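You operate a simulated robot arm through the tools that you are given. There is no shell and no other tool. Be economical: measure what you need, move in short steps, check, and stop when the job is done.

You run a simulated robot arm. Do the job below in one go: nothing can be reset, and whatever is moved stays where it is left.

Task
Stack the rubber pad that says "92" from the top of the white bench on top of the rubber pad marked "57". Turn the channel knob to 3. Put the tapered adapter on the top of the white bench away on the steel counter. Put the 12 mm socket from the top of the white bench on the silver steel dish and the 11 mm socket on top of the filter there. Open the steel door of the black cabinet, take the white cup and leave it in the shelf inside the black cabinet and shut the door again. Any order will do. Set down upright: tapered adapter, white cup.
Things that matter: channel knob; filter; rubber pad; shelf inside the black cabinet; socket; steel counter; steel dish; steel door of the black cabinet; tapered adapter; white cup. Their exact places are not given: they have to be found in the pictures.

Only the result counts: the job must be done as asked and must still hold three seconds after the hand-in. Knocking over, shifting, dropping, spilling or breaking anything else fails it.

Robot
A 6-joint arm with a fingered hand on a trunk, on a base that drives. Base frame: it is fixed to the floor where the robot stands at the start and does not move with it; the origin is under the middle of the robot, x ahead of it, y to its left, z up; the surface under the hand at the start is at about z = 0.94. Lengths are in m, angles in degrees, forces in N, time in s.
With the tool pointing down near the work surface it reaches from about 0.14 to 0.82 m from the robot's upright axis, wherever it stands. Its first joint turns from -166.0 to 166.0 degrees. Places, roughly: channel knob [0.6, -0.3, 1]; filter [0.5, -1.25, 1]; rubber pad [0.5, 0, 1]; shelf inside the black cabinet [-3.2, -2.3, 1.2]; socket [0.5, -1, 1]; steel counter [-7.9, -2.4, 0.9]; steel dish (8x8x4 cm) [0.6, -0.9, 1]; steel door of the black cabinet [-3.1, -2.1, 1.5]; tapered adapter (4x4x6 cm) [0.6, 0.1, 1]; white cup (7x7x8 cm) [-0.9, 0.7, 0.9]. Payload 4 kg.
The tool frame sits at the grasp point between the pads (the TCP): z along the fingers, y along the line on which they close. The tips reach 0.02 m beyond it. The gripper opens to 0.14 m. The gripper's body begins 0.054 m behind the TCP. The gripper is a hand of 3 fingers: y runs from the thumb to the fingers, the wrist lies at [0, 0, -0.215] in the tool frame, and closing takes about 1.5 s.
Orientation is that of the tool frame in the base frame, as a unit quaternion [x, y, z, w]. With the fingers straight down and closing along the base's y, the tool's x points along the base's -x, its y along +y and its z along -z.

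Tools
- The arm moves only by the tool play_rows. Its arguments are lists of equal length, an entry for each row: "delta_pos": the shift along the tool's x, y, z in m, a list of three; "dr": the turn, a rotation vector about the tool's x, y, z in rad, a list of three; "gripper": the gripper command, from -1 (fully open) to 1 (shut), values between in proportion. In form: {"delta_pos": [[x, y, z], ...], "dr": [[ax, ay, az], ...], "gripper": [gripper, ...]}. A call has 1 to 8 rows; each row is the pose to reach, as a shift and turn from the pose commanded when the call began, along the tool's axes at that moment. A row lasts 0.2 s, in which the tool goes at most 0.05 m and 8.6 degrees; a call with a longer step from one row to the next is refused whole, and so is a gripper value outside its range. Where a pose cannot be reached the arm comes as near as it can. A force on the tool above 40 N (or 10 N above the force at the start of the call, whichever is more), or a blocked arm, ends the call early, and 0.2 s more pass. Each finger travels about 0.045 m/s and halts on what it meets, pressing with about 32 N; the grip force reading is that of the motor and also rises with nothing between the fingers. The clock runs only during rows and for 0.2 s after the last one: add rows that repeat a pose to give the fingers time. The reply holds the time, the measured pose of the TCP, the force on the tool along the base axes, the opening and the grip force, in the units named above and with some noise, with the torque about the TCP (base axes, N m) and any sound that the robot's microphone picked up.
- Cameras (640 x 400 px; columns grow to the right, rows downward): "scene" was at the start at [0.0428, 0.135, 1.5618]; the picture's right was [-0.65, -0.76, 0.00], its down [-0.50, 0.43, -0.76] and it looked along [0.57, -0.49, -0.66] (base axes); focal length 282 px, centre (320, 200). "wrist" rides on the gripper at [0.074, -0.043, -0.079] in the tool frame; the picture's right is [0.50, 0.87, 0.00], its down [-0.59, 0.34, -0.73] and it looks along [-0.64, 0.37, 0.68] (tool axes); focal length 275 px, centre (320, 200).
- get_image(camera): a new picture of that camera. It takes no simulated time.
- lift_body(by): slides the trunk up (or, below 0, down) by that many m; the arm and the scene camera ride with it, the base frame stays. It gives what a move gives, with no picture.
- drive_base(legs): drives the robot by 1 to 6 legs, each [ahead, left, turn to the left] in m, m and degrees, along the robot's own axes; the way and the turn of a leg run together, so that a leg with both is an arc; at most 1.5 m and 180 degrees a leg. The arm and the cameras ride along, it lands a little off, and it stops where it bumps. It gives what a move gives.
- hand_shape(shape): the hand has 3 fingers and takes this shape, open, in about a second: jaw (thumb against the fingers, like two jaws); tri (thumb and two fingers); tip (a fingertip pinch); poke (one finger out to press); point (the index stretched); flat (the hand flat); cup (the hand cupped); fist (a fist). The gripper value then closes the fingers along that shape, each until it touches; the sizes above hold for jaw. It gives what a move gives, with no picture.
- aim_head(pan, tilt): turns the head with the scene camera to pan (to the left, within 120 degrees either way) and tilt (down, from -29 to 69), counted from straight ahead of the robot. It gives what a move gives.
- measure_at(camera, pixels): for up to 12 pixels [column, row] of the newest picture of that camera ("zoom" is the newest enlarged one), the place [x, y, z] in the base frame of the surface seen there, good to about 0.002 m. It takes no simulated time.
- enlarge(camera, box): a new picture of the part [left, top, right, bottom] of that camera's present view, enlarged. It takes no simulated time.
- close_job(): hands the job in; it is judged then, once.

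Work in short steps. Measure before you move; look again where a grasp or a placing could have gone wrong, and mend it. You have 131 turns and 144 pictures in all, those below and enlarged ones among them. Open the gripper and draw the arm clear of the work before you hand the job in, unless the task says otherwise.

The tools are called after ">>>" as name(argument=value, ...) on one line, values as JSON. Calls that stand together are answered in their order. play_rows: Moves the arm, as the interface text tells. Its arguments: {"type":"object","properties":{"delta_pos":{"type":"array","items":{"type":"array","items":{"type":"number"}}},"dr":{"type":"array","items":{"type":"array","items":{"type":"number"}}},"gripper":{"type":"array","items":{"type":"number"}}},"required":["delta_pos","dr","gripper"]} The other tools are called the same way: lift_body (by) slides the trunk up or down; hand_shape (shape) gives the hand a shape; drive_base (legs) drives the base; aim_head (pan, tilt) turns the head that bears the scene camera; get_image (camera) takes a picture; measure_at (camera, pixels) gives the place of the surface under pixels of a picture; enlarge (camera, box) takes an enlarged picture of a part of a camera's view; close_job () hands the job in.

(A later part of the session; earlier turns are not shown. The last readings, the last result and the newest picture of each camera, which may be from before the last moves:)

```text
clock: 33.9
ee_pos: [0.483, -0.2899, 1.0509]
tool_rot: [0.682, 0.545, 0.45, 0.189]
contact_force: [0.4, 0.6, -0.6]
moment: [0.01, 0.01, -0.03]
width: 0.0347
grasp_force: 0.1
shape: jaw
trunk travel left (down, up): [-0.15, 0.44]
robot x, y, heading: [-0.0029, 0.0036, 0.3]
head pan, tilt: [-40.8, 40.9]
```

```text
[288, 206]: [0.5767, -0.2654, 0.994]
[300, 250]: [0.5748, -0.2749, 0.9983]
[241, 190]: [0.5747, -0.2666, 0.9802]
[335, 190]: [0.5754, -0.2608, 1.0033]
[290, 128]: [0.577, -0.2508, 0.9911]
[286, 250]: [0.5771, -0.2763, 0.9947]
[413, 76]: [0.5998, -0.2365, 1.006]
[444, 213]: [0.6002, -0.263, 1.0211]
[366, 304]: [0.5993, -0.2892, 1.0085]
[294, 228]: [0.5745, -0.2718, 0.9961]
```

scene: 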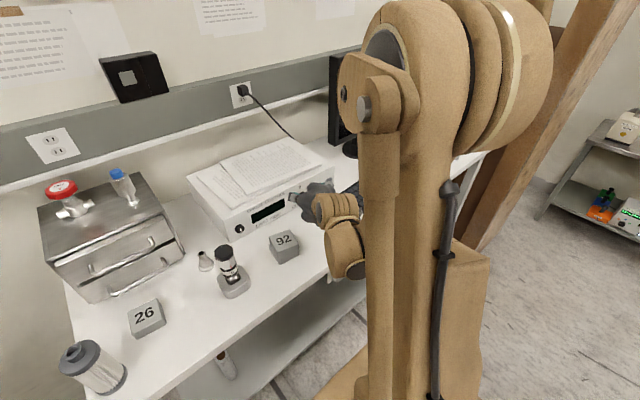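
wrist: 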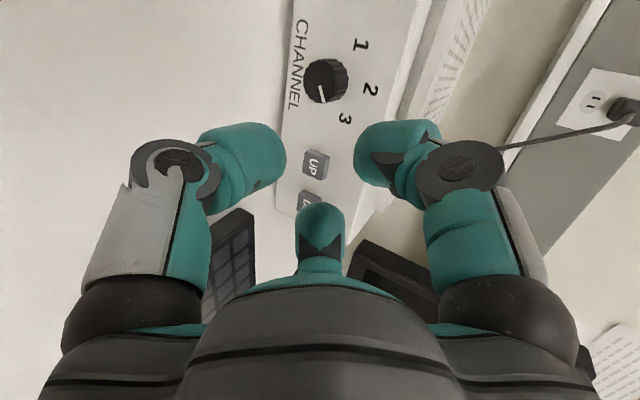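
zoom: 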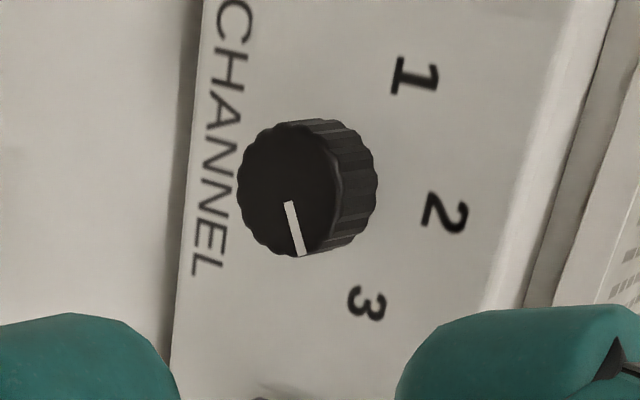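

Pointer reads about 57–66°, on the 3 mark, so the knob is done. I withdraw the arm, level the roll, and point the tool down again.

>>> play_rows(delta_pos=[[0.017, 0.0035, -0.04], [0.034, 0.007, -0.08], [0.05, 0.0105, -0.12], [0.0671, 0.0142, -0.1565], [0.0671, 0.0142, -0.1565], [0.0671, 0.0142, -0.1565]], dr=[[0, 0, 0], [0, -0.08, -0.1144], [0, -0.16, -0.2288], [0, -0.2405, -0.3432], [0, -0.2405, -0.3432], [0, -0.2405, -0.3432]], gripper=[0.0, -0.5, -0.5, -0.5, -0.5, -0.5])

>>> play_rows(delta_pos=[[0, 0, 0], [0, 0, 0], [0, 0, 0], [0, 0, 0], [0, 0, 0], [0, 0, 0], [0, 0, 0], [0, 0, 0]], dr=[[0.1371, 0, 0], [0.2743, 0, 0], [0.4114, 0, 0], [0.5486, 0, 0], [0.6857, 0, 0], [0.8228, 0, 0], [0.96, 0, 0], [0.96, 0, 0]], gripper=[-0.5, -0.5, -0.5, -0.5, -0.5, -0.5, -0.5, -0.5])

>>> play_rows(delta_pos=[[0, 0, 0], [0, 0, 0], [0, 0, 0], [0, 0, 0], [0, 0, 0], [0, 0, 0], [0, 0, 0], [0, 0, 0]], dr=[[0, 0, -0.145], [0, 0, -0.29], [0, 0, -0.435], [0, 0, -0.58], [0, 0, -0.725], [0, 0, -0.87], [0, 0, -1.015], [0, 0, -1.16]], gripper=[-0.5, -0.5, -0.5, -0.5, -0.5, -0.5, -0.5, -0.5])

>>> play_rows(delta_pos=[[0, 0, 0], [0, 0, 0], [0, 0, 0], [0, 0, 0]], dr=[[0, 0, -0.14], [0, 0, -0.28], [0, 0, -0.4108], [0, 0, -0.4108]], gripper=[-0.5, -0.5, -0.5, -0.5])

>>> aim_head(pan=-70, tilt=35)

>>> get_image(camera="scene")

```text
clock: 35.3
ee_pos: [0.3629, -0.2698, 1.1705]
tool_rot: [0.628, 0.626, 0.327, 0.327]
contact_force: [0.2, -0.5, -0.2]
moment: [0.01, 0.01, 0.03]
width: 0.1047
grasp_force: 0.1
shape: jaw
trunk travel left (down, up): [-0.15, 0.44]
robot x, y, heading: [-0.0016, -0.0042, -0.0]
head pan, tilt: [-40.8, 40.9]
```

```text
clock: 37.1
ee_pos: [0.3623, -0.2692, 1.1707]
tool_rot: [0.708, 0.706, 0.001, -0.001]
contact_force: [-0.3, 0.0, 0.1]
moment: [0.0, 0.0, 0.02]
width: 0.105
grasp_force: 0.0
shape: jaw
trunk travel left (down, up): [-0.15, 0.44]
robot x, y, heading: [0.0014, 0.0018, -0.0]
head pan, tilt: [-40.8, 40.9]
```

```text
clock: 38.9
ee_pos: [0.3619, -0.2693, 1.1705]
tool_rot: [0.203, 0.979, 0.002, 0.001]
contact_force: [0.0, 0.7, -0.5]
moment: [-0.01, -0.02, -0.03]
width: 0.1046
grasp_force: 0.1
shape: jaw
trunk travel left (down, up): [-0.15, 0.44]
robot x, y, heading: [-0.0034, 0.0028, -0.2]
head pan, tilt: [-40.8, 40.9]
```

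```text
clock: 39.9
ee_pos: [0.3627, -0.2698, 1.1717]
tool_rot: [0.0, 1.0, 0.001, 0.0]
contact_force: [-0.5, -0.6, -0.1]
moment: [0.0, 0.02, 0.03]
width: 0.1045
grasp_force: 0.1
shape: jaw
trunk travel left (down, up): [-0.15, 0.44]
robot x, y, heading: [0.0003, -0.0003, -0.2]
head pan, tilt: [-40.8, 40.9]
```

```text
clock: 40.8
ee_pos: [0.3631, -0.2704, 1.1719]
tool_rot: [0.001, 1.0, 0.001, 0.001]
contact_force: [-0.5, 0.2, -0.6]
moment: [-0.02, -0.01, 0.0]
width: 0.1049
grasp_force: 0.2
shape: jaw
trunk travel left (down, up): [-0.15, 0.44]
robot x, y, heading: [-0.0, 0.0026, 0.2]
head pan, tilt: [-70.0, 35.0]
```

```text
112 pictures are left
```

scene: 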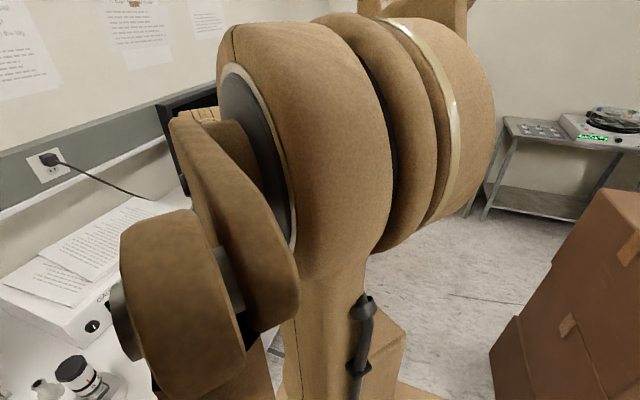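

The arm blocks part of the view and there's a brown carton at right. I measure the carton and look further right before driving.

>>> measure_at(camera="scene", pixels=[[495, 350], [520, 320], [560, 230], [420, 300], [470, 260], [400, 290], [560, 380], [600, 380]])

>>> aim_head(pan=-112, tilt=35)

>>> get_image(camera="scene")

```text
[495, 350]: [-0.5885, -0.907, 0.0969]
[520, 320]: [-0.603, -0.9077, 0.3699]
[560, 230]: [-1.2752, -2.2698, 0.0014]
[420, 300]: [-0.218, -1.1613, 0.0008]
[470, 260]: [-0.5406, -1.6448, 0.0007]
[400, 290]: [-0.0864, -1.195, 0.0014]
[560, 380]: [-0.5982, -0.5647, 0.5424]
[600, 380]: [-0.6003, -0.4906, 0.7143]
```

```text
clock: 41.9
ee_pos: [0.3635, -0.2679, 1.1716]
tool_rot: [0.001, 1.0, 0.001, 0.0]
contact_force: [-0.2, -0.8, 1.1]
moment: [-0.02, -0.03, -0.03]
width: 0.1048
grasp_force: 0.1
shape: jaw
trunk travel left (down, up): [-0.15, 0.44]
robot x, y, heading: [-0.0017, 0.0008, -0.0]
head pan, tilt: [-112.0, 35.0]
```

```text
111 pictures are left
```

scene: 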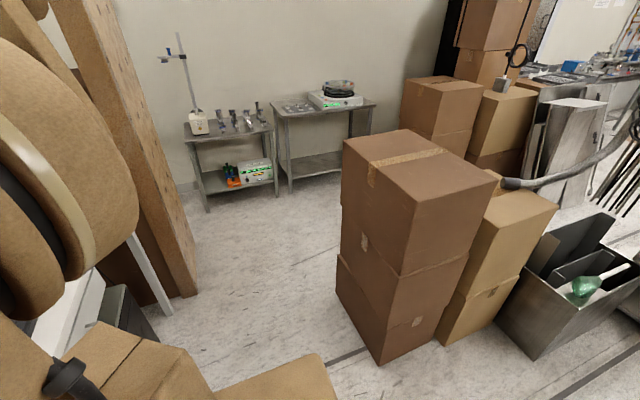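

I measure the wooden post, the carton stack and my own base edges in this view to plan the sideways drive.

>>> measure_at(camera="scene", pixels=[[180, 295], [195, 290], [165, 310], [339, 285], [380, 362], [325, 370], [210, 370], [90, 280], [130, 290], [440, 345], [500, 320], [110, 360]])

>>> aim_head(pan=-112, tilt=69)

>>> get_image(camera="scene")

```text
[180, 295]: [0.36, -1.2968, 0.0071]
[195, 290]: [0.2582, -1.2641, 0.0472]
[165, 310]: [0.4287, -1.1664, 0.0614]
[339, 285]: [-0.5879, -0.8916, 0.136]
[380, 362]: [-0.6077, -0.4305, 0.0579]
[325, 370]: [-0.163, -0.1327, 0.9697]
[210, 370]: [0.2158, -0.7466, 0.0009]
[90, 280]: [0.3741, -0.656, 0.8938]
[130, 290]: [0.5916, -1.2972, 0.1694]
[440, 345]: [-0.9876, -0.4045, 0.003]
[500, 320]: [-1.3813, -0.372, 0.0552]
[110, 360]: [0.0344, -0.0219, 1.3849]
```

```text
clock: 42.9
ee_pos: [0.3631, -0.2701, 1.1715]
tool_rot: [0.002, 1.0, 0.001, 0.001]
contact_force: [-0.7, -0.2, -0.5]
moment: [0.03, -0.01, 0.01]
width: 0.1049
grasp_force: 0.1
shape: jaw
trunk travel left (down, up): [-0.15, 0.44]
robot x, y, heading: [0.0012, 0.0012, -0.3]
head pan, tilt: [-112.0, 68.8]
```

```text
110 pictures are left
```

scene: 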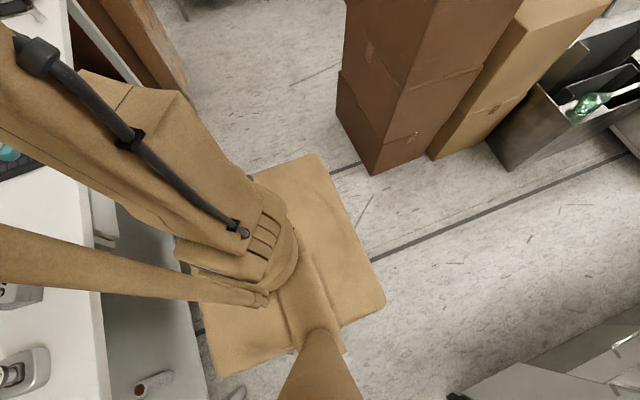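

I measure the base plate corners to know its footprint.

>>> measure_at(camera="scene", pixels=[[316, 158], [381, 298], [215, 370], [255, 178], [372, 168], [340, 105], [180, 90], [160, 70], [130, 20]])

```text
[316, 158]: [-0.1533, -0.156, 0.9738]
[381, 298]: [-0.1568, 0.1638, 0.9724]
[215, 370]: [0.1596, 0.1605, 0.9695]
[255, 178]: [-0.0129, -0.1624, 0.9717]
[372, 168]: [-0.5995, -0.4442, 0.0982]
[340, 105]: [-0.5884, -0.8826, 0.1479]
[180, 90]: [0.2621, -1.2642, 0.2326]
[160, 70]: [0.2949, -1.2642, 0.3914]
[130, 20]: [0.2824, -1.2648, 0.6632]
```

The trunk platform is ±0.16 m, the cartons are at x<-0.59, and the post starts near (0.26..0.43, -1.17). Driving right 0.65 m is safe.

>>> drive_base(legs=[[0, -0.65, 0]])

>>> aim_head(pan=-20, tilt=45)

>>> get_image(camera="scene")

>>> get_image(camera="wrist")

```text
clock: 46.5
ee_pos: [0.3615, -0.9221, 1.1711]
tool_rot: [0.002, 1.0, 0.002, 0.001]
contact_force: [0.2, -0.6, 0.3]
moment: [0.03, 0.0, 0.03]
width: 0.1046
grasp_force: 0.1
shape: jaw
trunk travel left (down, up): [-0.15, 0.44]
robot x, y, heading: [-0.0, -0.6501, -0.0]
head pan, tilt: [-112.0, 68.8]
```

```text
clock: 48.2
ee_pos: [0.3612, -0.9214, 1.1724]
tool_rot: [0.003, 1.0, 0.002, 0.001]
contact_force: [-0.7, 0.1, 0.2]
moment: [0.03, 0.0, 0.02]
width: 0.1047
grasp_force: 0.1
shape: jaw
trunk travel left (down, up): [-0.15, 0.44]
robot x, y, heading: [0.0008, -0.6455, -0.2]
head pan, tilt: [-20.0, 45.0]
```

```text
109 pictures are left
```

scene: 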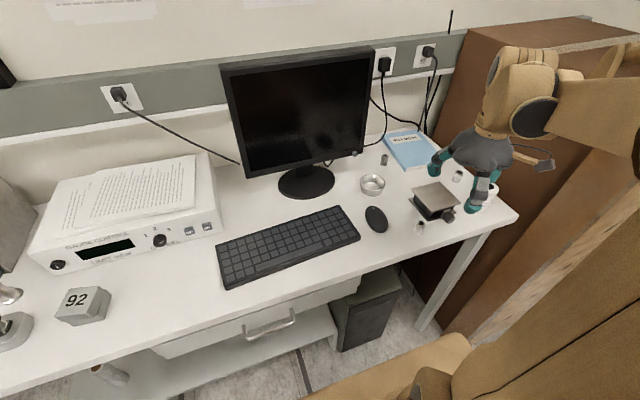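

```text
108 pictures are left
```

wrist: 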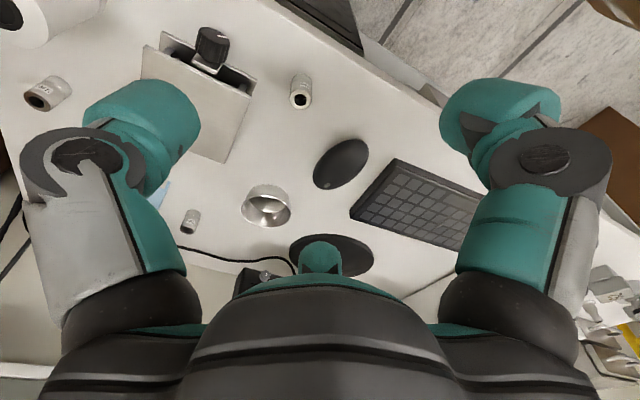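

I see the silver dish at (372,185), three small sockets, a box with a knob, and a white cylinder at right. I enlarge to read labels.

>>> enlarge(camera="scene", box=[350, 130, 530, 250])

>>> enlarge(camera="wrist", box=[0, 0, 340, 240])

>>> measure_at(camera="wrist", pixels=[[40, 95], [190, 220], [300, 92], [265, 205], [200, 100], [60, 10], [20, 15], [210, 45], [268, 190], [262, 218]])

```text
3.33 times, centred on (440, 190) of scene
```

zoom: 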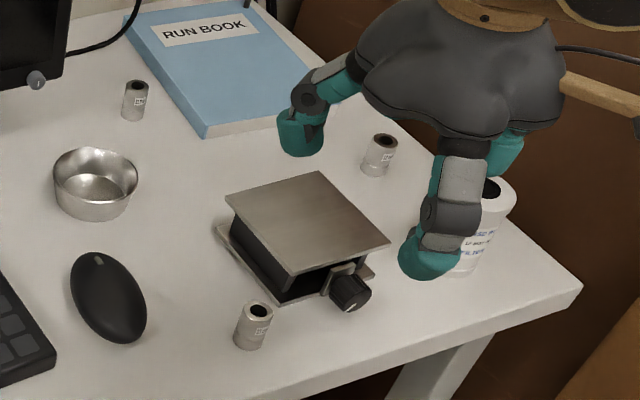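

```text
1.67 times, centred on (170, 120) of wrist
```

zoom: 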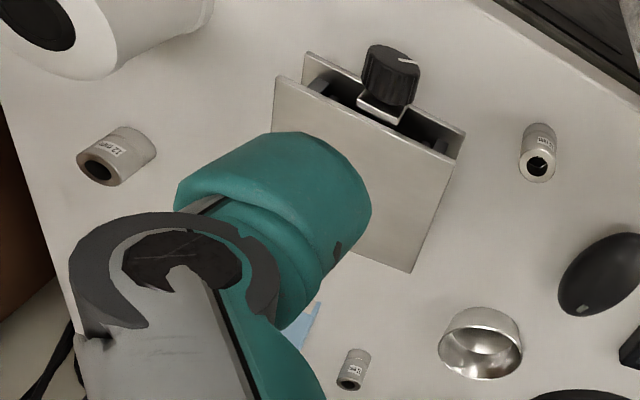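

```text
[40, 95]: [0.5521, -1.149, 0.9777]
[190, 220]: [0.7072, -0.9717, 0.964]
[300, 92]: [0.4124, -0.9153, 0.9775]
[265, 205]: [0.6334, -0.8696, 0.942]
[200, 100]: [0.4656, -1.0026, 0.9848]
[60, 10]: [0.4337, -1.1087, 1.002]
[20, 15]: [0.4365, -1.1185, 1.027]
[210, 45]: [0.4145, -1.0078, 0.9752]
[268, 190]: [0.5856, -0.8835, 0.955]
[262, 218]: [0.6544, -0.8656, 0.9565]
```

I enlarge each socket label and the filter.

>>> enlarge(camera="wrist", box=[275, 65, 325, 115])

>>> enlarge(camera="wrist", box=[20, 65, 80, 125])

>>> enlarge(camera="wrist", box=[170, 195, 210, 245])

>>> enlarge(camera="scene", box=[450, 160, 530, 230])

```text
8.00 times, centred on (300, 90) of wrist
```

zoom: 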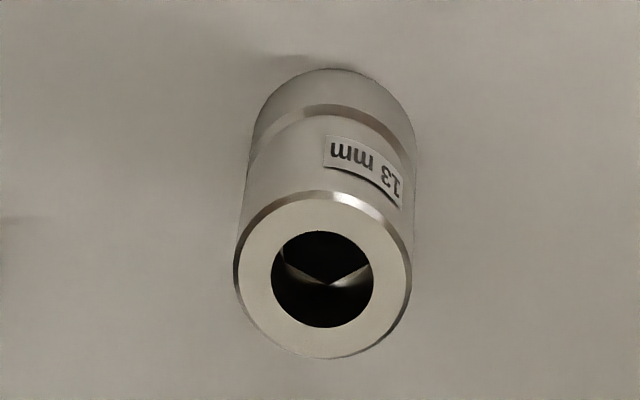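

```text
6.67 times, centred on (50, 95) of wrist
```

zoom: 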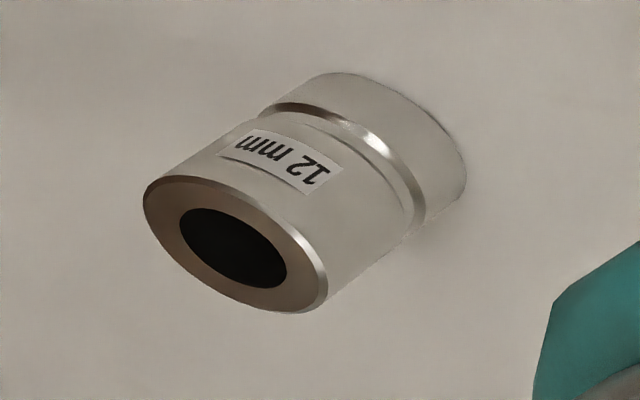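

```text
8.00 times, centred on (190, 220) of wrist
```

zoom: 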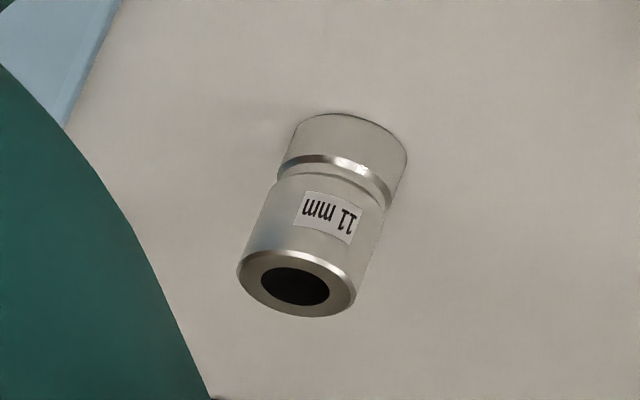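

```text
5.71 times, centred on (490, 195) of scene
```

zoom: 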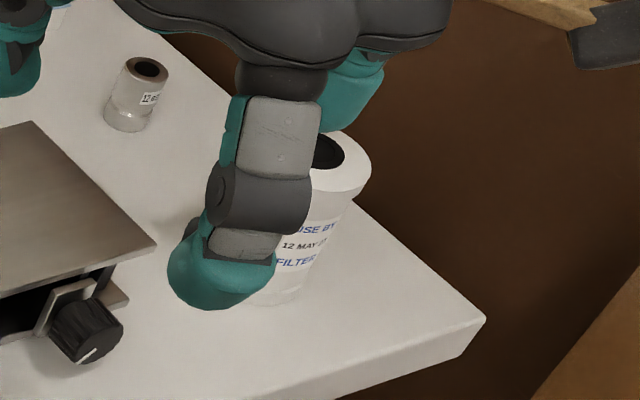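

Identified: 13 mm at (0.412,-0.915), 12 mm at (0.552,-1.149), 11 mm at (0.707,-0.972). The filter is the white ring cylinder at about (0.43,-1.12). I check the clearances of the brown box, monitor and dish.

>>> measure_at(camera="scene", pixels=[[480, 40], [460, 90], [455, 130], [440, 400], [520, 220], [363, 152], [370, 60], [380, 47], [600, 200], [560, 240], [330, 165], [425, 75]])

>>> enlarge(camera="scene", box=[340, 140, 440, 220])

```text
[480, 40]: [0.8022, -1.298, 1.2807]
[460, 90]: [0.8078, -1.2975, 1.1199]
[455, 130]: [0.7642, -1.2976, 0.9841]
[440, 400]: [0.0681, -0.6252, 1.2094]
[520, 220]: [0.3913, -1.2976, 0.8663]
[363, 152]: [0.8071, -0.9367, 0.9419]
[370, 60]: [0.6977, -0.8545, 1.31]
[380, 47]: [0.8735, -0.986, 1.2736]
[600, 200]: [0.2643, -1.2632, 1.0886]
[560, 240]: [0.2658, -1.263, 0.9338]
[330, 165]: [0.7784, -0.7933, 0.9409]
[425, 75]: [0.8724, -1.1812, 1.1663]
```

```text
5.00 times, centred on (390, 180) of scene
```

zoom: 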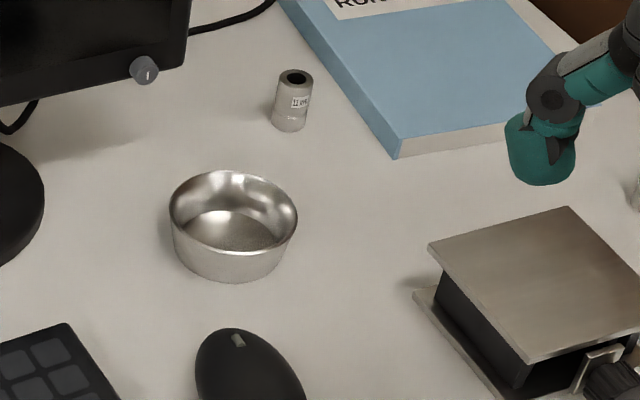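

I measure the dish rim and the sockets' tops in this zoom, then the 12 mm socket.

>>> measure_at(camera="zoom", pixels=[[171, 210], [296, 215], [235, 250], [236, 172], [235, 225], [283, 77], [305, 78], [295, 86], [295, 70], [292, 115], [425, 245], [570, 210]])

>>> measure_at(camera="wrist", pixels=[[30, 97], [50, 100], [43, 108], [27, 92], [60, 85], [45, 85]])

```text
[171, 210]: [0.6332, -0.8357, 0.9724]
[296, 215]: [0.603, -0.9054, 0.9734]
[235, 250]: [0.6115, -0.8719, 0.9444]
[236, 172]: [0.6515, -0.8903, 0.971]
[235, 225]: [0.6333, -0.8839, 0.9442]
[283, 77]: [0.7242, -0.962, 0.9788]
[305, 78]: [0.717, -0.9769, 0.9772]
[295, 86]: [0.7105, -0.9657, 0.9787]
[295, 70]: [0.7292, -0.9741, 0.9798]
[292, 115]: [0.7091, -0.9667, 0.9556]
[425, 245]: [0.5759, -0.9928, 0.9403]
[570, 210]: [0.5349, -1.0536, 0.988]
```

```text
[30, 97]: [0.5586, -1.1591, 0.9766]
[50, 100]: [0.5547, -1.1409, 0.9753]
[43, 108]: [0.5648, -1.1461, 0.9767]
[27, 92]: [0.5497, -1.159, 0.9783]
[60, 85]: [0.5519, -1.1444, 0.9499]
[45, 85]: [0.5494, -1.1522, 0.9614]
```

The dish centre is (0.619,-0.871), rim 0.973; the 12 mm socket is centred at (0.557,-1.150), top 0.977. I move above the 12 mm socket and check.

>>> play_rows(delta_pos=[[-0.028, -0.033, 0.01], [-0.056, -0.066, 0.02], [-0.084, -0.098, 0.03], [-0.112, -0.131, 0.04], [-0.14, -0.164, 0.05], [-0.168, -0.197, 0.06], [-0.196, -0.229, 0.07], [-0.196, -0.229, 0.09]], dr=[[0, 0, 0], [0, 0, 0], [0, 0, 0], [0, 0, 0], [0, 0, 0], [0, 0, 0], [0, 0, 0], [0, 0, 0]], gripper=[-0.2, 0.0, 0.1, 0.1, 0.1, 0.1, 0.1, 0.1])

>>> get_image(camera="wrist")

>>> get_image(camera="scene")

```text
clock: 50.0
ee_pos: [0.5576, -1.1519, 1.082]
tool_rot: [0.002, 1.0, 0.001, 0.001]
contact_force: [-0.4, 0.5, 0.7]
moment: [-0.01, -0.02, 0.02]
width: 0.0633
grasp_force: 0.1
shape: jaw
trunk travel left (down, up): [-0.15, 0.44]
robot x, y, heading: [0.0015, -0.6517, -0.0]
head pan, tilt: [-20.0, 45.0]
```

```text
100 pictures are left
```

wrist: 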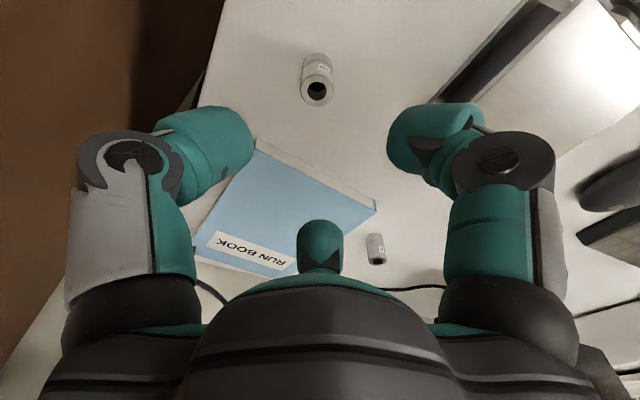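

```text
99 pictures are left
```

scene: 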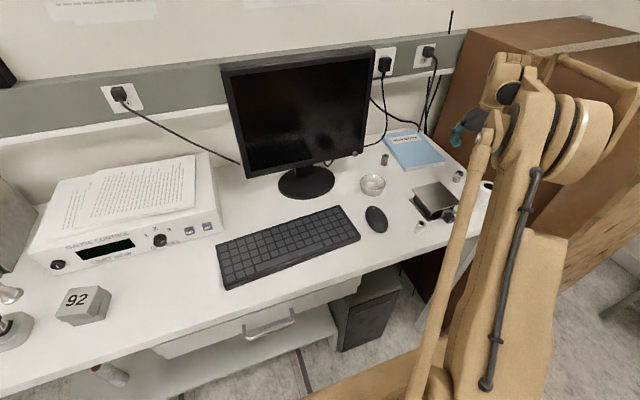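

Check the socket top position from this closer wrist view (hole near (318,91)), and the 11 mm one near (376,250).

>>> measure_at(camera="wrist", pixels=[[305, 90], [330, 90], [317, 102], [317, 79], [317, 65], [370, 258], [384, 258], [377, 265]])

```text
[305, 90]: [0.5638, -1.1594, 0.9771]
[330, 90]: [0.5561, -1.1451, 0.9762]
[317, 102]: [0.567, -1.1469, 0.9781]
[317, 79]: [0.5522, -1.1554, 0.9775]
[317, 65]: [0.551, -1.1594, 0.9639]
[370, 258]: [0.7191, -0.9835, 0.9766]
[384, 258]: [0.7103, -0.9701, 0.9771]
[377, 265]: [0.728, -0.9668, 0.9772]
```

Socket centre (0.560,-1.152). I descend to z≈0.978 and close.

>>> play_rows(delta_pos=[[-0.0024, 0, 0.045], [-0.0024, 0, 0.085], [-0.0024, 0, 0.104], [-0.0024, 0, 0.104], [-0.0024, 0, 0.104], [-0.0024, 0, 0.104], [-0.0024, 0, 0.104], [-0.0024, 0, 0.104]], dr=[[0, 0, 0], [0, 0, 0], [0, 0, 0], [0, 0, 0], [0, 0, 0], [0, 0, 0], [0, 0, 0], [0, 0, 0]], gripper=[0.1, 0.1, 0.1, 0.4, 0.8, 1, 1, 1])

>>> get_image(camera="wrist")

```text
clock: 51.8
ee_pos: [0.5603, -1.1505, 0.9777]
tool_rot: [0.002, 1.0, 0.001, 0.002]
contact_force: [0.1, -0.7, 0.1]
moment: [0.0, 0.01, 0.01]
width: 0.0187
grasp_force: 32.1
shape: jaw
trunk travel left (down, up): [-0.15, 0.44]
robot x, y, heading: [-0.0036, -0.6534, -0.2]
head pan, tilt: [-20.0, 45.0]
```

```text
98 pictures are left
```

wrist: 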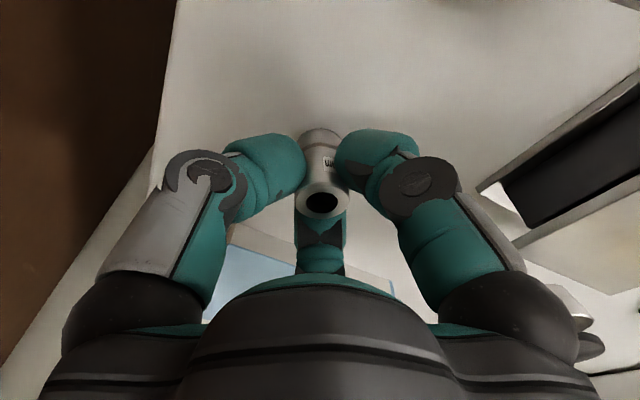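

Gripped. I lift and carry toward the dish, leaning the hand back 12° to clear the monitor edge, then check.

>>> play_rows(delta_pos=[[0, 0, -0.045], [0, 0, -0.09], [-0.0085, 0.0467, -0.09], [-0.017, 0.0934, -0.09], [-0.0255, 0.14, -0.09], [-0.034, 0.187, -0.09], [-0.0425, 0.2335, -0.09], [-0.051, 0.2795, -0.09]], dr=[[0, 0, 0], [0, 0, 0], [0, -0.07, 0], [0, -0.14, 0], [0, -0.21, 0], [0, -0.21, 0], [0, -0.21, 0], [0, -0.21, 0]], gripper=[1, 1, 1, 1, 1, 1, 1, 1])

>>> get_image(camera="wrist")

>>> get_image(camera="scene")

```text
clock: 53.6
ee_pos: [0.6111, -0.8703, 1.0686]
tool_rot: [0.001, 0.994, 0.001, 0.106]
contact_force: [0.1, 1.1, -1.6]
moment: [0.0, 0.01, 0.0]
width: 0.019
grasp_force: 32.0
shape: jaw
trunk travel left (down, up): [-0.15, 0.44]
robot x, y, heading: [-0.001, -0.6511, -0.1]
head pan, tilt: [-20.0, 45.0]
```

```text
97 pictures are left
```

wrist: 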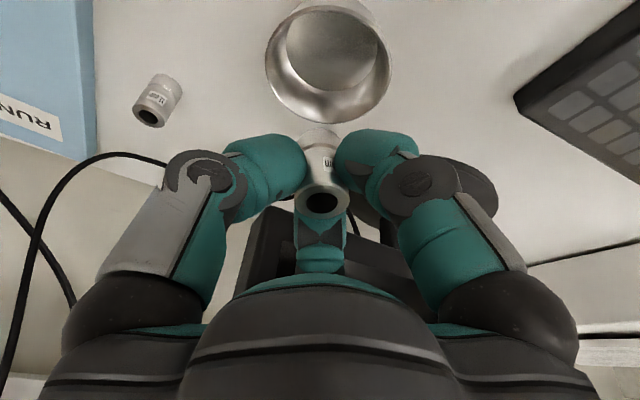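

```text
96 pictures are left
```

scene: 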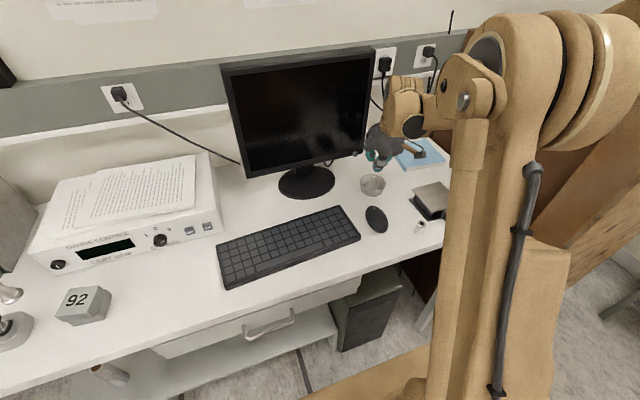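

I verify the dish rim from the wrist view.

>>> measure_at(camera="wrist", pixels=[[268, 60], [388, 62], [328, 118], [330, 4], [332, 45]])

```text
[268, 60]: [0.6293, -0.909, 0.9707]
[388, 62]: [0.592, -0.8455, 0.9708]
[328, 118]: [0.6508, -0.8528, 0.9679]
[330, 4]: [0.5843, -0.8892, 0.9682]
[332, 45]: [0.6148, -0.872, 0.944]
```

Dish centre about (0.616,-0.872). I lower vertically to put the socket on the dish floor, open only a little, then rise.

>>> play_rows(delta_pos=[[0.0085, -0.0015, 0.04], [0.014, -0.0015, 0.066], [0.0176, -0.0015, 0.0827], [0.0176, -0.0015, 0.0827], [0.0176, -0.0015, 0.0827], [0.0176, -0.0015, 0.0827], [0.012, -0.0015, 0.055], [0.003, -0.0015, 0.015]], dr=[[0, 0, 0], [0, 0, 0], [0, 0, 0], [0, 0, 0], [0, 0, 0], [0, 0, 0], [0, 0, 0], [0, 0, 0]], gripper=[1, 1, 1, 0.6, 0.45, 0.45, 0.45, 0.45])

>>> get_image(camera="wrist")

```text
clock: 55.4
ee_pos: [0.6107, -0.8737, 1.0531]
tool_rot: [0.001, 0.994, 0.001, 0.106]
contact_force: [0.4, 0.3, 0.2]
moment: [0.0, 0.04, -0.03]
width: 0.0385
grasp_force: 0.1
shape: jaw
trunk travel left (down, up): [-0.15, 0.44]
robot x, y, heading: [-0.0057, -0.6495, -0.2]
head pan, tilt: [-20.0, 45.0]
```

```text
95 pictures are left
```

wrist: 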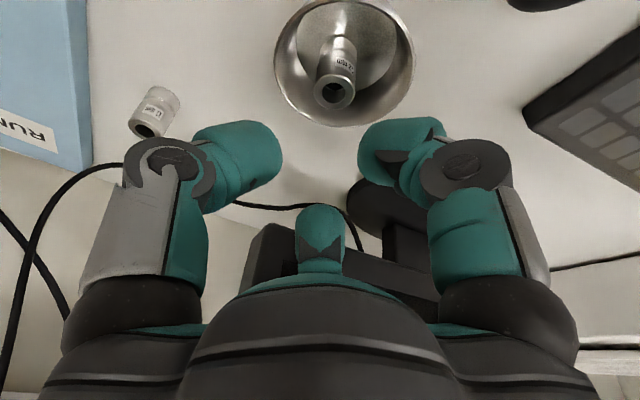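

The 12 mm socket stands in the dish. I measure the 11 mm socket top near (147,130) and retract height a bit while moving above it.

>>> measure_at(camera="wrist", pixels=[[131, 127], [164, 130], [146, 138], [150, 117], [157, 95]])

>>> enlarge(camera="scene", box=[360, 130, 440, 200])

```text
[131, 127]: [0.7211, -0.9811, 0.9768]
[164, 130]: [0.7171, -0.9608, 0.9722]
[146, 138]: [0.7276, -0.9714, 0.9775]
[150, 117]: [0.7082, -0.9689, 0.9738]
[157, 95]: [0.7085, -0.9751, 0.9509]
```

```text
5.71 times, centred on (400, 165) of scene
```

zoom: 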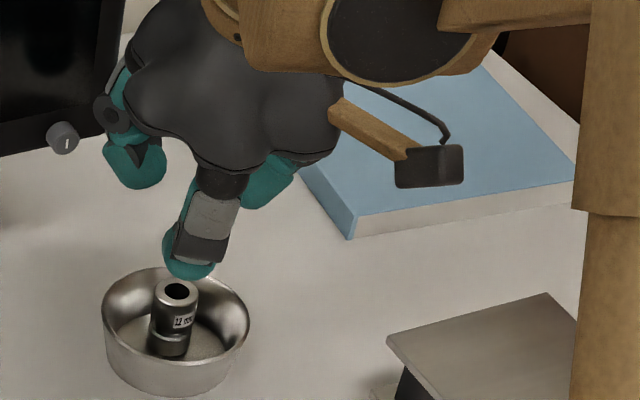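

The 11 mm socket is centred at about (0.718,-0.971). I straighten the hand and move above it.

>>> play_rows(delta_pos=[[-0.0277, -0.0243, -0.012], [-0.0555, -0.0485, -0.01], [-0.0832, -0.0728, -0.008], [-0.1109, -0.097, -0.007], [-0.1109, -0.097, -0.007]], dr=[[0, 0.07, 0], [0, 0.14, 0], [0, 0.21, 0], [0, 0.21, 0], [0, 0.21, 0]], gripper=[0.3, 0.1, 0.1, 0.1, 0.1])

>>> get_image(camera="wrist")

```text
clock: 56.6
ee_pos: [0.7178, -0.9704, 1.0826]
tool_rot: [0.002, 1.0, 0.001, 0.0]
contact_force: [0.2, -0.3, -0.4]
moment: [0.01, 0.02, 0.01]
width: 0.0624
grasp_force: 0.1
shape: jaw
trunk travel left (down, up): [-0.15, 0.44]
robot x, y, heading: [-0.0008, -0.6494, 0.2]
head pan, tilt: [-20.0, 45.0]
```

```text
93 pictures are left
```

wrist: 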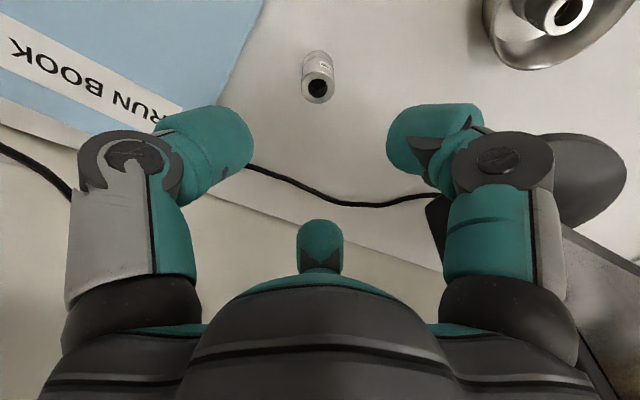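

I check the book edge clearance from the thumb.

>>> measure_at(camera="wrist", pixels=[[225, 80], [262, 5], [185, 105], [306, 90], [331, 90], [318, 102], [318, 79]])

```text
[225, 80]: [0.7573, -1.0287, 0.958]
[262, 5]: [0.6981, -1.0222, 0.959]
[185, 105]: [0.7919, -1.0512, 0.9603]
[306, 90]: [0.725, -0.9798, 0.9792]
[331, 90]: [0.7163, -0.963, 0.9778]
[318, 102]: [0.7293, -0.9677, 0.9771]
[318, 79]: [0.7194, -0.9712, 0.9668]
```

Book edge is at y≈-1.02, so I narrow the opening to 0.045, descend and close.

>>> play_rows(delta_pos=[[-0.002, 0, 0.0], [-0.002, 0, 0.04], [-0.002, 0, 0.08], [-0.002, 0, 0.1046], [-0.002, 0, 0.1046], [-0.002, 0, 0.1046], [-0.002, 0, 0.1046], [-0.002, 0, 0.1046]], dr=[[0, 0, 0], [0, 0, 0], [0, 0, 0], [0, 0, 0], [0, 0, 0], [0, 0, 0], [0, 0, 0], [0, 0, 0]], gripper=[0.36, 0.36, 0.36, 0.36, 0.8, 1, 1, 1])

>>> get_image(camera="wrist")

```text
clock: 58.4
ee_pos: [0.7206, -0.9703, 0.9773]
tool_rot: [0.002, 1.0, 0.001, 0.001]
contact_force: [0.3, 0.4, -0.4]
moment: [-0.01, -0.01, 0.02]
width: 0.0187
grasp_force: 32.3
shape: jaw
trunk travel left (down, up): [-0.15, 0.44]
robot x, y, heading: [0.0045, -0.6487, 0.1]
head pan, tilt: [-20.0, 45.0]
```

```text
92 pictures are left
```

wrist: 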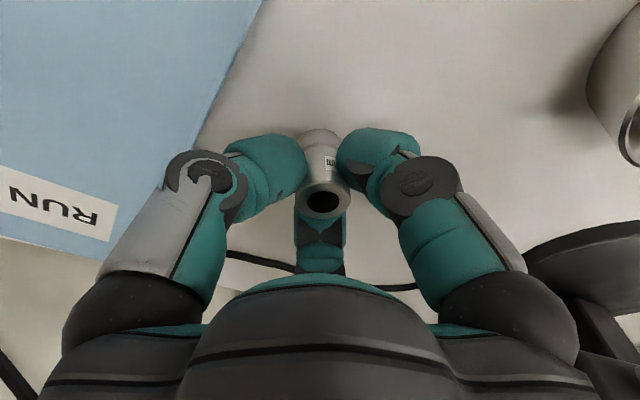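

Gripped. I lift to about 1.13 and move back toward the filter for a look at its top.

>>> play_rows(delta_pos=[[0, 0, -0.045], [0, 0, -0.09], [0.01, -0.005, -0.135], [0.055, -0.02, -0.15], [0.1, -0.035, -0.15], [0.145, -0.05, -0.15], [0.19, -0.065, -0.15], [0.22, -0.08, -0.15]], dr=[[0, 0, 0], [0, 0, 0], [0, 0, 0], [0, 0, 0], [0, 0, 0], [0, 0, 0], [0, 0, 0], [0, 0, 0]], gripper=[1, 1, 1, 1, 1, 1, 1, 1])

>>> get_image(camera="wrist")

>>> enlarge(camera="scene", box=[430, 130, 550, 240])

```text
clock: 60.2
ee_pos: [0.5004, -1.0488, 1.1263]
tool_rot: [0.001, 1.0, 0.001, 0.002]
contact_force: [0.3, -0.1, -0.3]
moment: [0.01, 0.0, 0.0]
width: 0.0186
grasp_force: 32.0
shape: jaw
trunk travel left (down, up): [-0.15, 0.44]
robot x, y, heading: [-0.0039, -0.649, -0.5]
head pan, tilt: [-20.0, 45.0]
```

```text
91 pictures are left
```

wrist: 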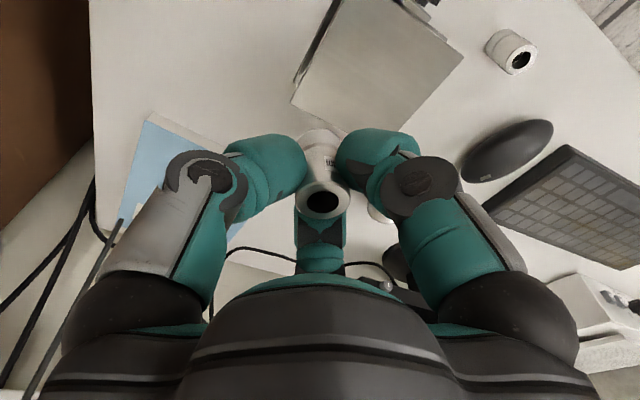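

```text
3.64 times, centred on (490, 185) of scene
```

zoom: 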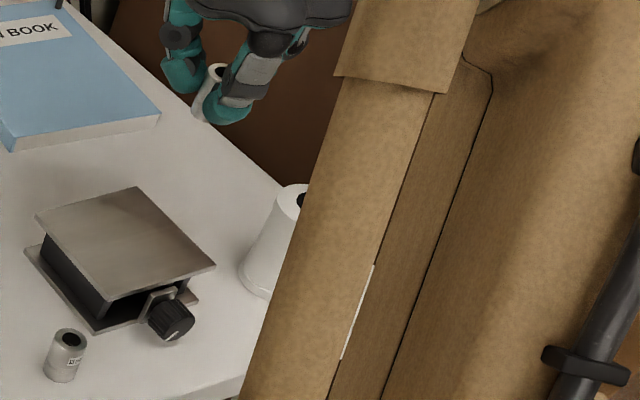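

The filter top is partly visible at zoom (290,195). I measure it.

>>> measure_at(camera="zoom", pixels=[[288, 188], [277, 197], [290, 205], [283, 194], [302, 200], [265, 240], [245, 285], [305, 187]])

```text
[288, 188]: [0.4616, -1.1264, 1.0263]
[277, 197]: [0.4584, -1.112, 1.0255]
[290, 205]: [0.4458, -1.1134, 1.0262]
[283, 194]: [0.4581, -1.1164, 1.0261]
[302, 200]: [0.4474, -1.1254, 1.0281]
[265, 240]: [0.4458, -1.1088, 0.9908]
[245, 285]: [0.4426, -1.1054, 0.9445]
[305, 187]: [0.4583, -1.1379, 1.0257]
```

Filter top is at z 1.026 with its edge near (0.46,-1.12). I move above it and look with the wrist camera.

>>> play_rows(delta_pos=[[0.03, -0.03, -0.015], [0.06, -0.06, -0.015], [0.09, -0.08, -0.015], [0.12, -0.09, -0.015], [0.12, -0.09, -0.015]], dr=[[0, 0, 0], [0, 0, 0], [0, 0, 0], [0, 0, 0], [0, 0, 0]], gripper=[1, 1, 1, 1, 1])

>>> get_image(camera="wrist")

```text
clock: 61.4
ee_pos: [0.3806, -1.1402, 1.1423]
tool_rot: [0.001, 1.0, 0.002, 0.001]
contact_force: [0.3, 0.6, -0.8]
moment: [0.01, -0.01, 0.06]
width: 0.0188
grasp_force: 31.5
shape: jaw
trunk travel left (down, up): [-0.15, 0.44]
robot x, y, heading: [-0.0015, -0.6504, -0.1]
head pan, tilt: [-20.0, 45.0]
```

```text
89 pictures are left
```

wrist: 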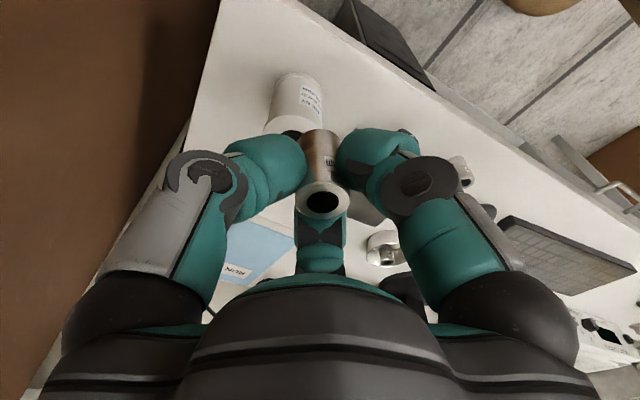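

The filter's top is hidden behind the thumb, so I raise 0.1 m and shift to see it.

>>> play_rows(delta_pos=[[0.01, -0.0, -0.045], [0.02, -0.0, -0.09], [0.02, -0.0, -0.09]], dr=[[0, 0, 0], [0, 0, 0], [0, 0, 0]], gripper=[1, 1, 1])

>>> get_image(camera="wrist")

>>> enlarge(camera="wrist", box=[240, 20, 400, 140])

```text
clock: 62.2
ee_pos: [0.3597, -1.1382, 1.2338]
tool_rot: [0.001, 1.0, 0.001, 0.0]
contact_force: [0.6, 0.8, -0.5]
moment: [-0.02, -0.01, 0.0]
width: 0.0186
grasp_force: 31.7
shape: jaw
trunk travel left (down, up): [-0.15, 0.44]
robot x, y, heading: [-0.0006, -0.6499, -0.3]
head pan, tilt: [-20.0, 45.0]
```

```text
88 pictures are left
```

wrist: 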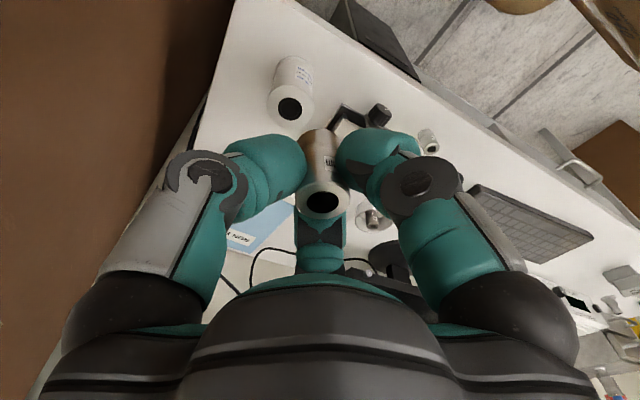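

```text
3.33 times, centred on (320, 80) of wrist
```

zoom: 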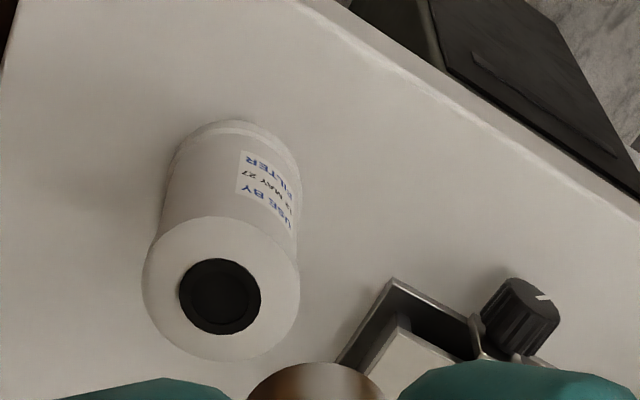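

The filter's top and its dark centre are clear at zoom (220,295). I measure the ring and the centre depth.

>>> measure_at(camera="zoom", pixels=[[220, 297], [180, 297], [261, 297], [220, 258], [220, 334], [146, 285], [298, 290], [222, 357], [220, 220], [205, 285], [240, 305]])

```text
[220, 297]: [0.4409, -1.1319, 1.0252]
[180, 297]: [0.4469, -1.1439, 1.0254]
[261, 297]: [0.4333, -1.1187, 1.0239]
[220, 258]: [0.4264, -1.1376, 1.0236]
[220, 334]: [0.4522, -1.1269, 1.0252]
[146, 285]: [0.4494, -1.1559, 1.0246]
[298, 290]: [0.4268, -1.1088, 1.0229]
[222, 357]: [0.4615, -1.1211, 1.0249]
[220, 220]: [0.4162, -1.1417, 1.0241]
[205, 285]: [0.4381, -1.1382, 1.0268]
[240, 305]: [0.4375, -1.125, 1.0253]
```

The top is flat at 1.025 with centre (0.439,-1.1315). I move over it, lower to TCP 1.0625, and open slowly.

>>> play_rows(delta_pos=[[-0.04, 0.0035, 0.02], [-0.0793, 0.0067, 0.05], [-0.0793, 0.0067, 0.095], [-0.0793, 0.0067, 0.14], [-0.0793, 0.0067, 0.16], [-0.0793, 0.0067, 0.16]], dr=[[0, 0, 0], [0, 0, 0], [0, 0, 0], [0, 0, 0], [0, 0, 0], [0, 0, 0]], gripper=[1, 1, 1, 1, 1, 1])

>>> get_image(camera="wrist")

```text
clock: 63.6
ee_pos: [0.4386, -1.134, 1.0728]
tool_rot: [0.002, 1.0, 0.001, 0.002]
contact_force: [-0.1, -0.2, 0.0]
moment: [-0.02, 0.0, -0.02]
width: 0.0187
grasp_force: 32.0
shape: jaw
trunk travel left (down, up): [-0.15, 0.44]
robot x, y, heading: [-0.0004, -0.6478, -0.2]
head pan, tilt: [-20.0, 45.0]
```

```text
86 pictures are left
```

wrist: 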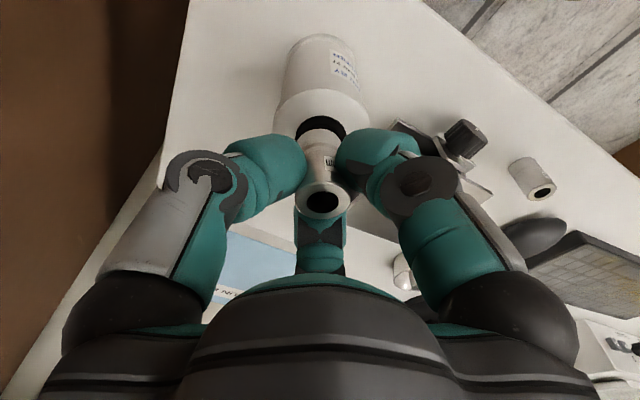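

Well centred. I lower the last 10 mm, release, and rise.

>>> play_rows(delta_pos=[[0, 0.001, 0.006], [0, 0.001, 0.0102], [0, 0.001, 0.0102], [0, 0.001, 0.0102], [0, 0.001, 0.0102], [0, 0.001, 0.0102], [0, 0.001, -0.03], [0, 0.001, -0.075]], dr=[[0, 0, 0], [0, 0, 0], [0, 0, 0], [0, 0, 0], [0, 0, 0], [0, 0, 0], [0, 0, 0], [0, 0, 0]], gripper=[1, 1, 0.8, 0.5, 0.3, 0.2, 0.1, 0.1])

>>> get_image(camera="wrist")

```text
clock: 65.4
ee_pos: [0.4391, -1.1311, 1.1476]
tool_rot: [0.002, 1.0, 0.0, 0.0]
contact_force: [-0.3, 0.8, 0.2]
moment: [-0.01, 0.04, 0.0]
width: 0.0624
grasp_force: 0.0
shape: jaw
trunk travel left (down, up): [-0.15, 0.44]
robot x, y, heading: [-0.0011, -0.652, -0.1]
head pan, tilt: [-20.0, 45.0]
```

```text
85 pictures are left
```

wrist: 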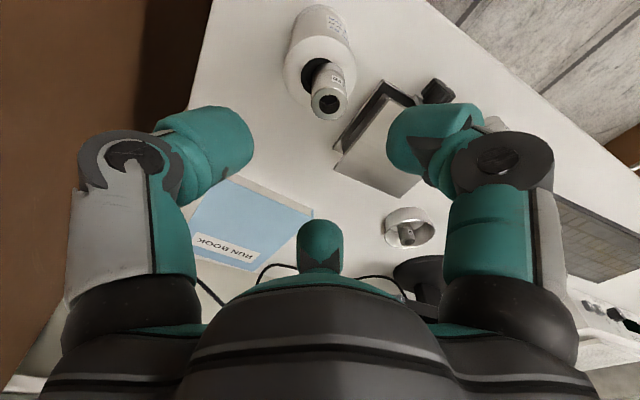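

Both sockets are done. I raise and retract the arm to a carry pose, drive back left, and look toward the back-left for the cup.

>>> play_rows(delta_pos=[[0, 0, -0.045], [0.0, 0.02, -0.08], [0.01, 0.065, -0.09], [0.02, 0.11, -0.1], [0.035, 0.155, -0.1], [0.045, 0.2, -0.1], [0.06, 0.245, -0.1], [0.07, 0.29, -0.1]], dr=[[0, 0, 0], [0, 0, 0], [0, 0, 0], [0, 0, 0], [0, 0, 0], [0, 0, 0], [0, 0, 0], [0, 0, 0]], gripper=[0.1, 0.1, 0.1, 0.1, 0.1, 0.1, 0.1, 0.1])

>>> play_rows(delta_pos=[[0, 0.045, 0], [0.01, 0.09, 0], [0.02, 0.135, 0], [0.03, 0.18, 0], [0.03, 0.19, 0]], dr=[[0, 0, 0], [0, 0, 0], [0, 0, 0], [0, 0, 0], [0, 0, 0]], gripper=[0.1, 0.1, 0.1, 0.1, 0.1])

>>> drive_base(legs=[[0, 0.65, 0]])

>>> aim_head(pan=118, tilt=25)

>>> get_image(camera="scene")

```text
clock: 67.2
ee_pos: [0.3688, -0.8416, 1.2479]
tool_rot: [0.001, 1.0, 0.001, 0.0]
contact_force: [-0.1, -0.3, 0.4]
moment: [0.03, 0.0, 0.01]
width: 0.0627
grasp_force: 0.1
shape: jaw
trunk travel left (down, up): [-0.15, 0.44]
robot x, y, heading: [0.001, -0.6496, -0.1]
head pan, tilt: [-20.0, 45.0]
```

```text
clock: 68.4
ee_pos: [0.3397, -0.653, 1.2486]
tool_rot: [0.001, 1.0, 0.001, 0.002]
contact_force: [-0.6, 0.0, 0.4]
moment: [-0.01, 0.01, 0.0]
width: 0.0626
grasp_force: 0.0
shape: jaw
trunk travel left (down, up): [-0.15, 0.44]
robot x, y, heading: [-0.0041, -0.6508, -0.3]
head pan, tilt: [-20.0, 45.0]
```

```text
clock: 72.0
ee_pos: [0.341, -0.0103, 1.2502]
tool_rot: [0.002, 1.0, 0.001, 0.002]
contact_force: [0.5, -0.4, -0.3]
moment: [-0.01, 0.01, -0.01]
width: 0.0628
grasp_force: 0.0
shape: jaw
trunk travel left (down, up): [-0.15, 0.44]
robot x, y, heading: [0.0016, -0.0109, -0.1]
head pan, tilt: [-20.0, 45.0]
```

```text
clock: 74.2
ee_pos: [0.3404, -0.0108, 1.249]
tool_rot: [0.001, 1.0, 0.001, 0.001]
contact_force: [0.7, -0.1, 0.1]
moment: [0.02, 0.03, -0.01]
width: 0.0625
grasp_force: 0.1
shape: jaw
trunk travel left (down, up): [-0.15, 0.44]
robot x, y, heading: [0.0042, -0.0088, -0.3]
head pan, tilt: [118.0, 25.0]
```

```text
84 pictures are left
```

scene: 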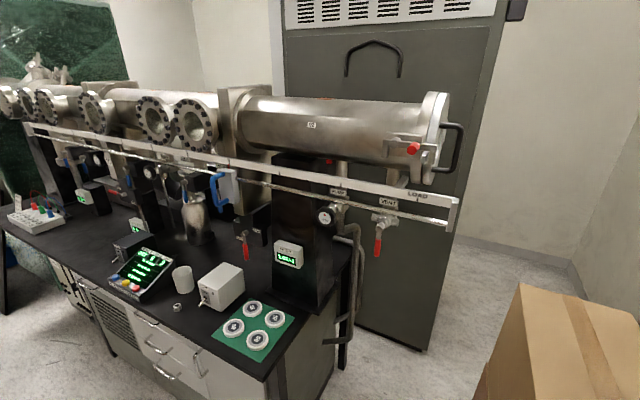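

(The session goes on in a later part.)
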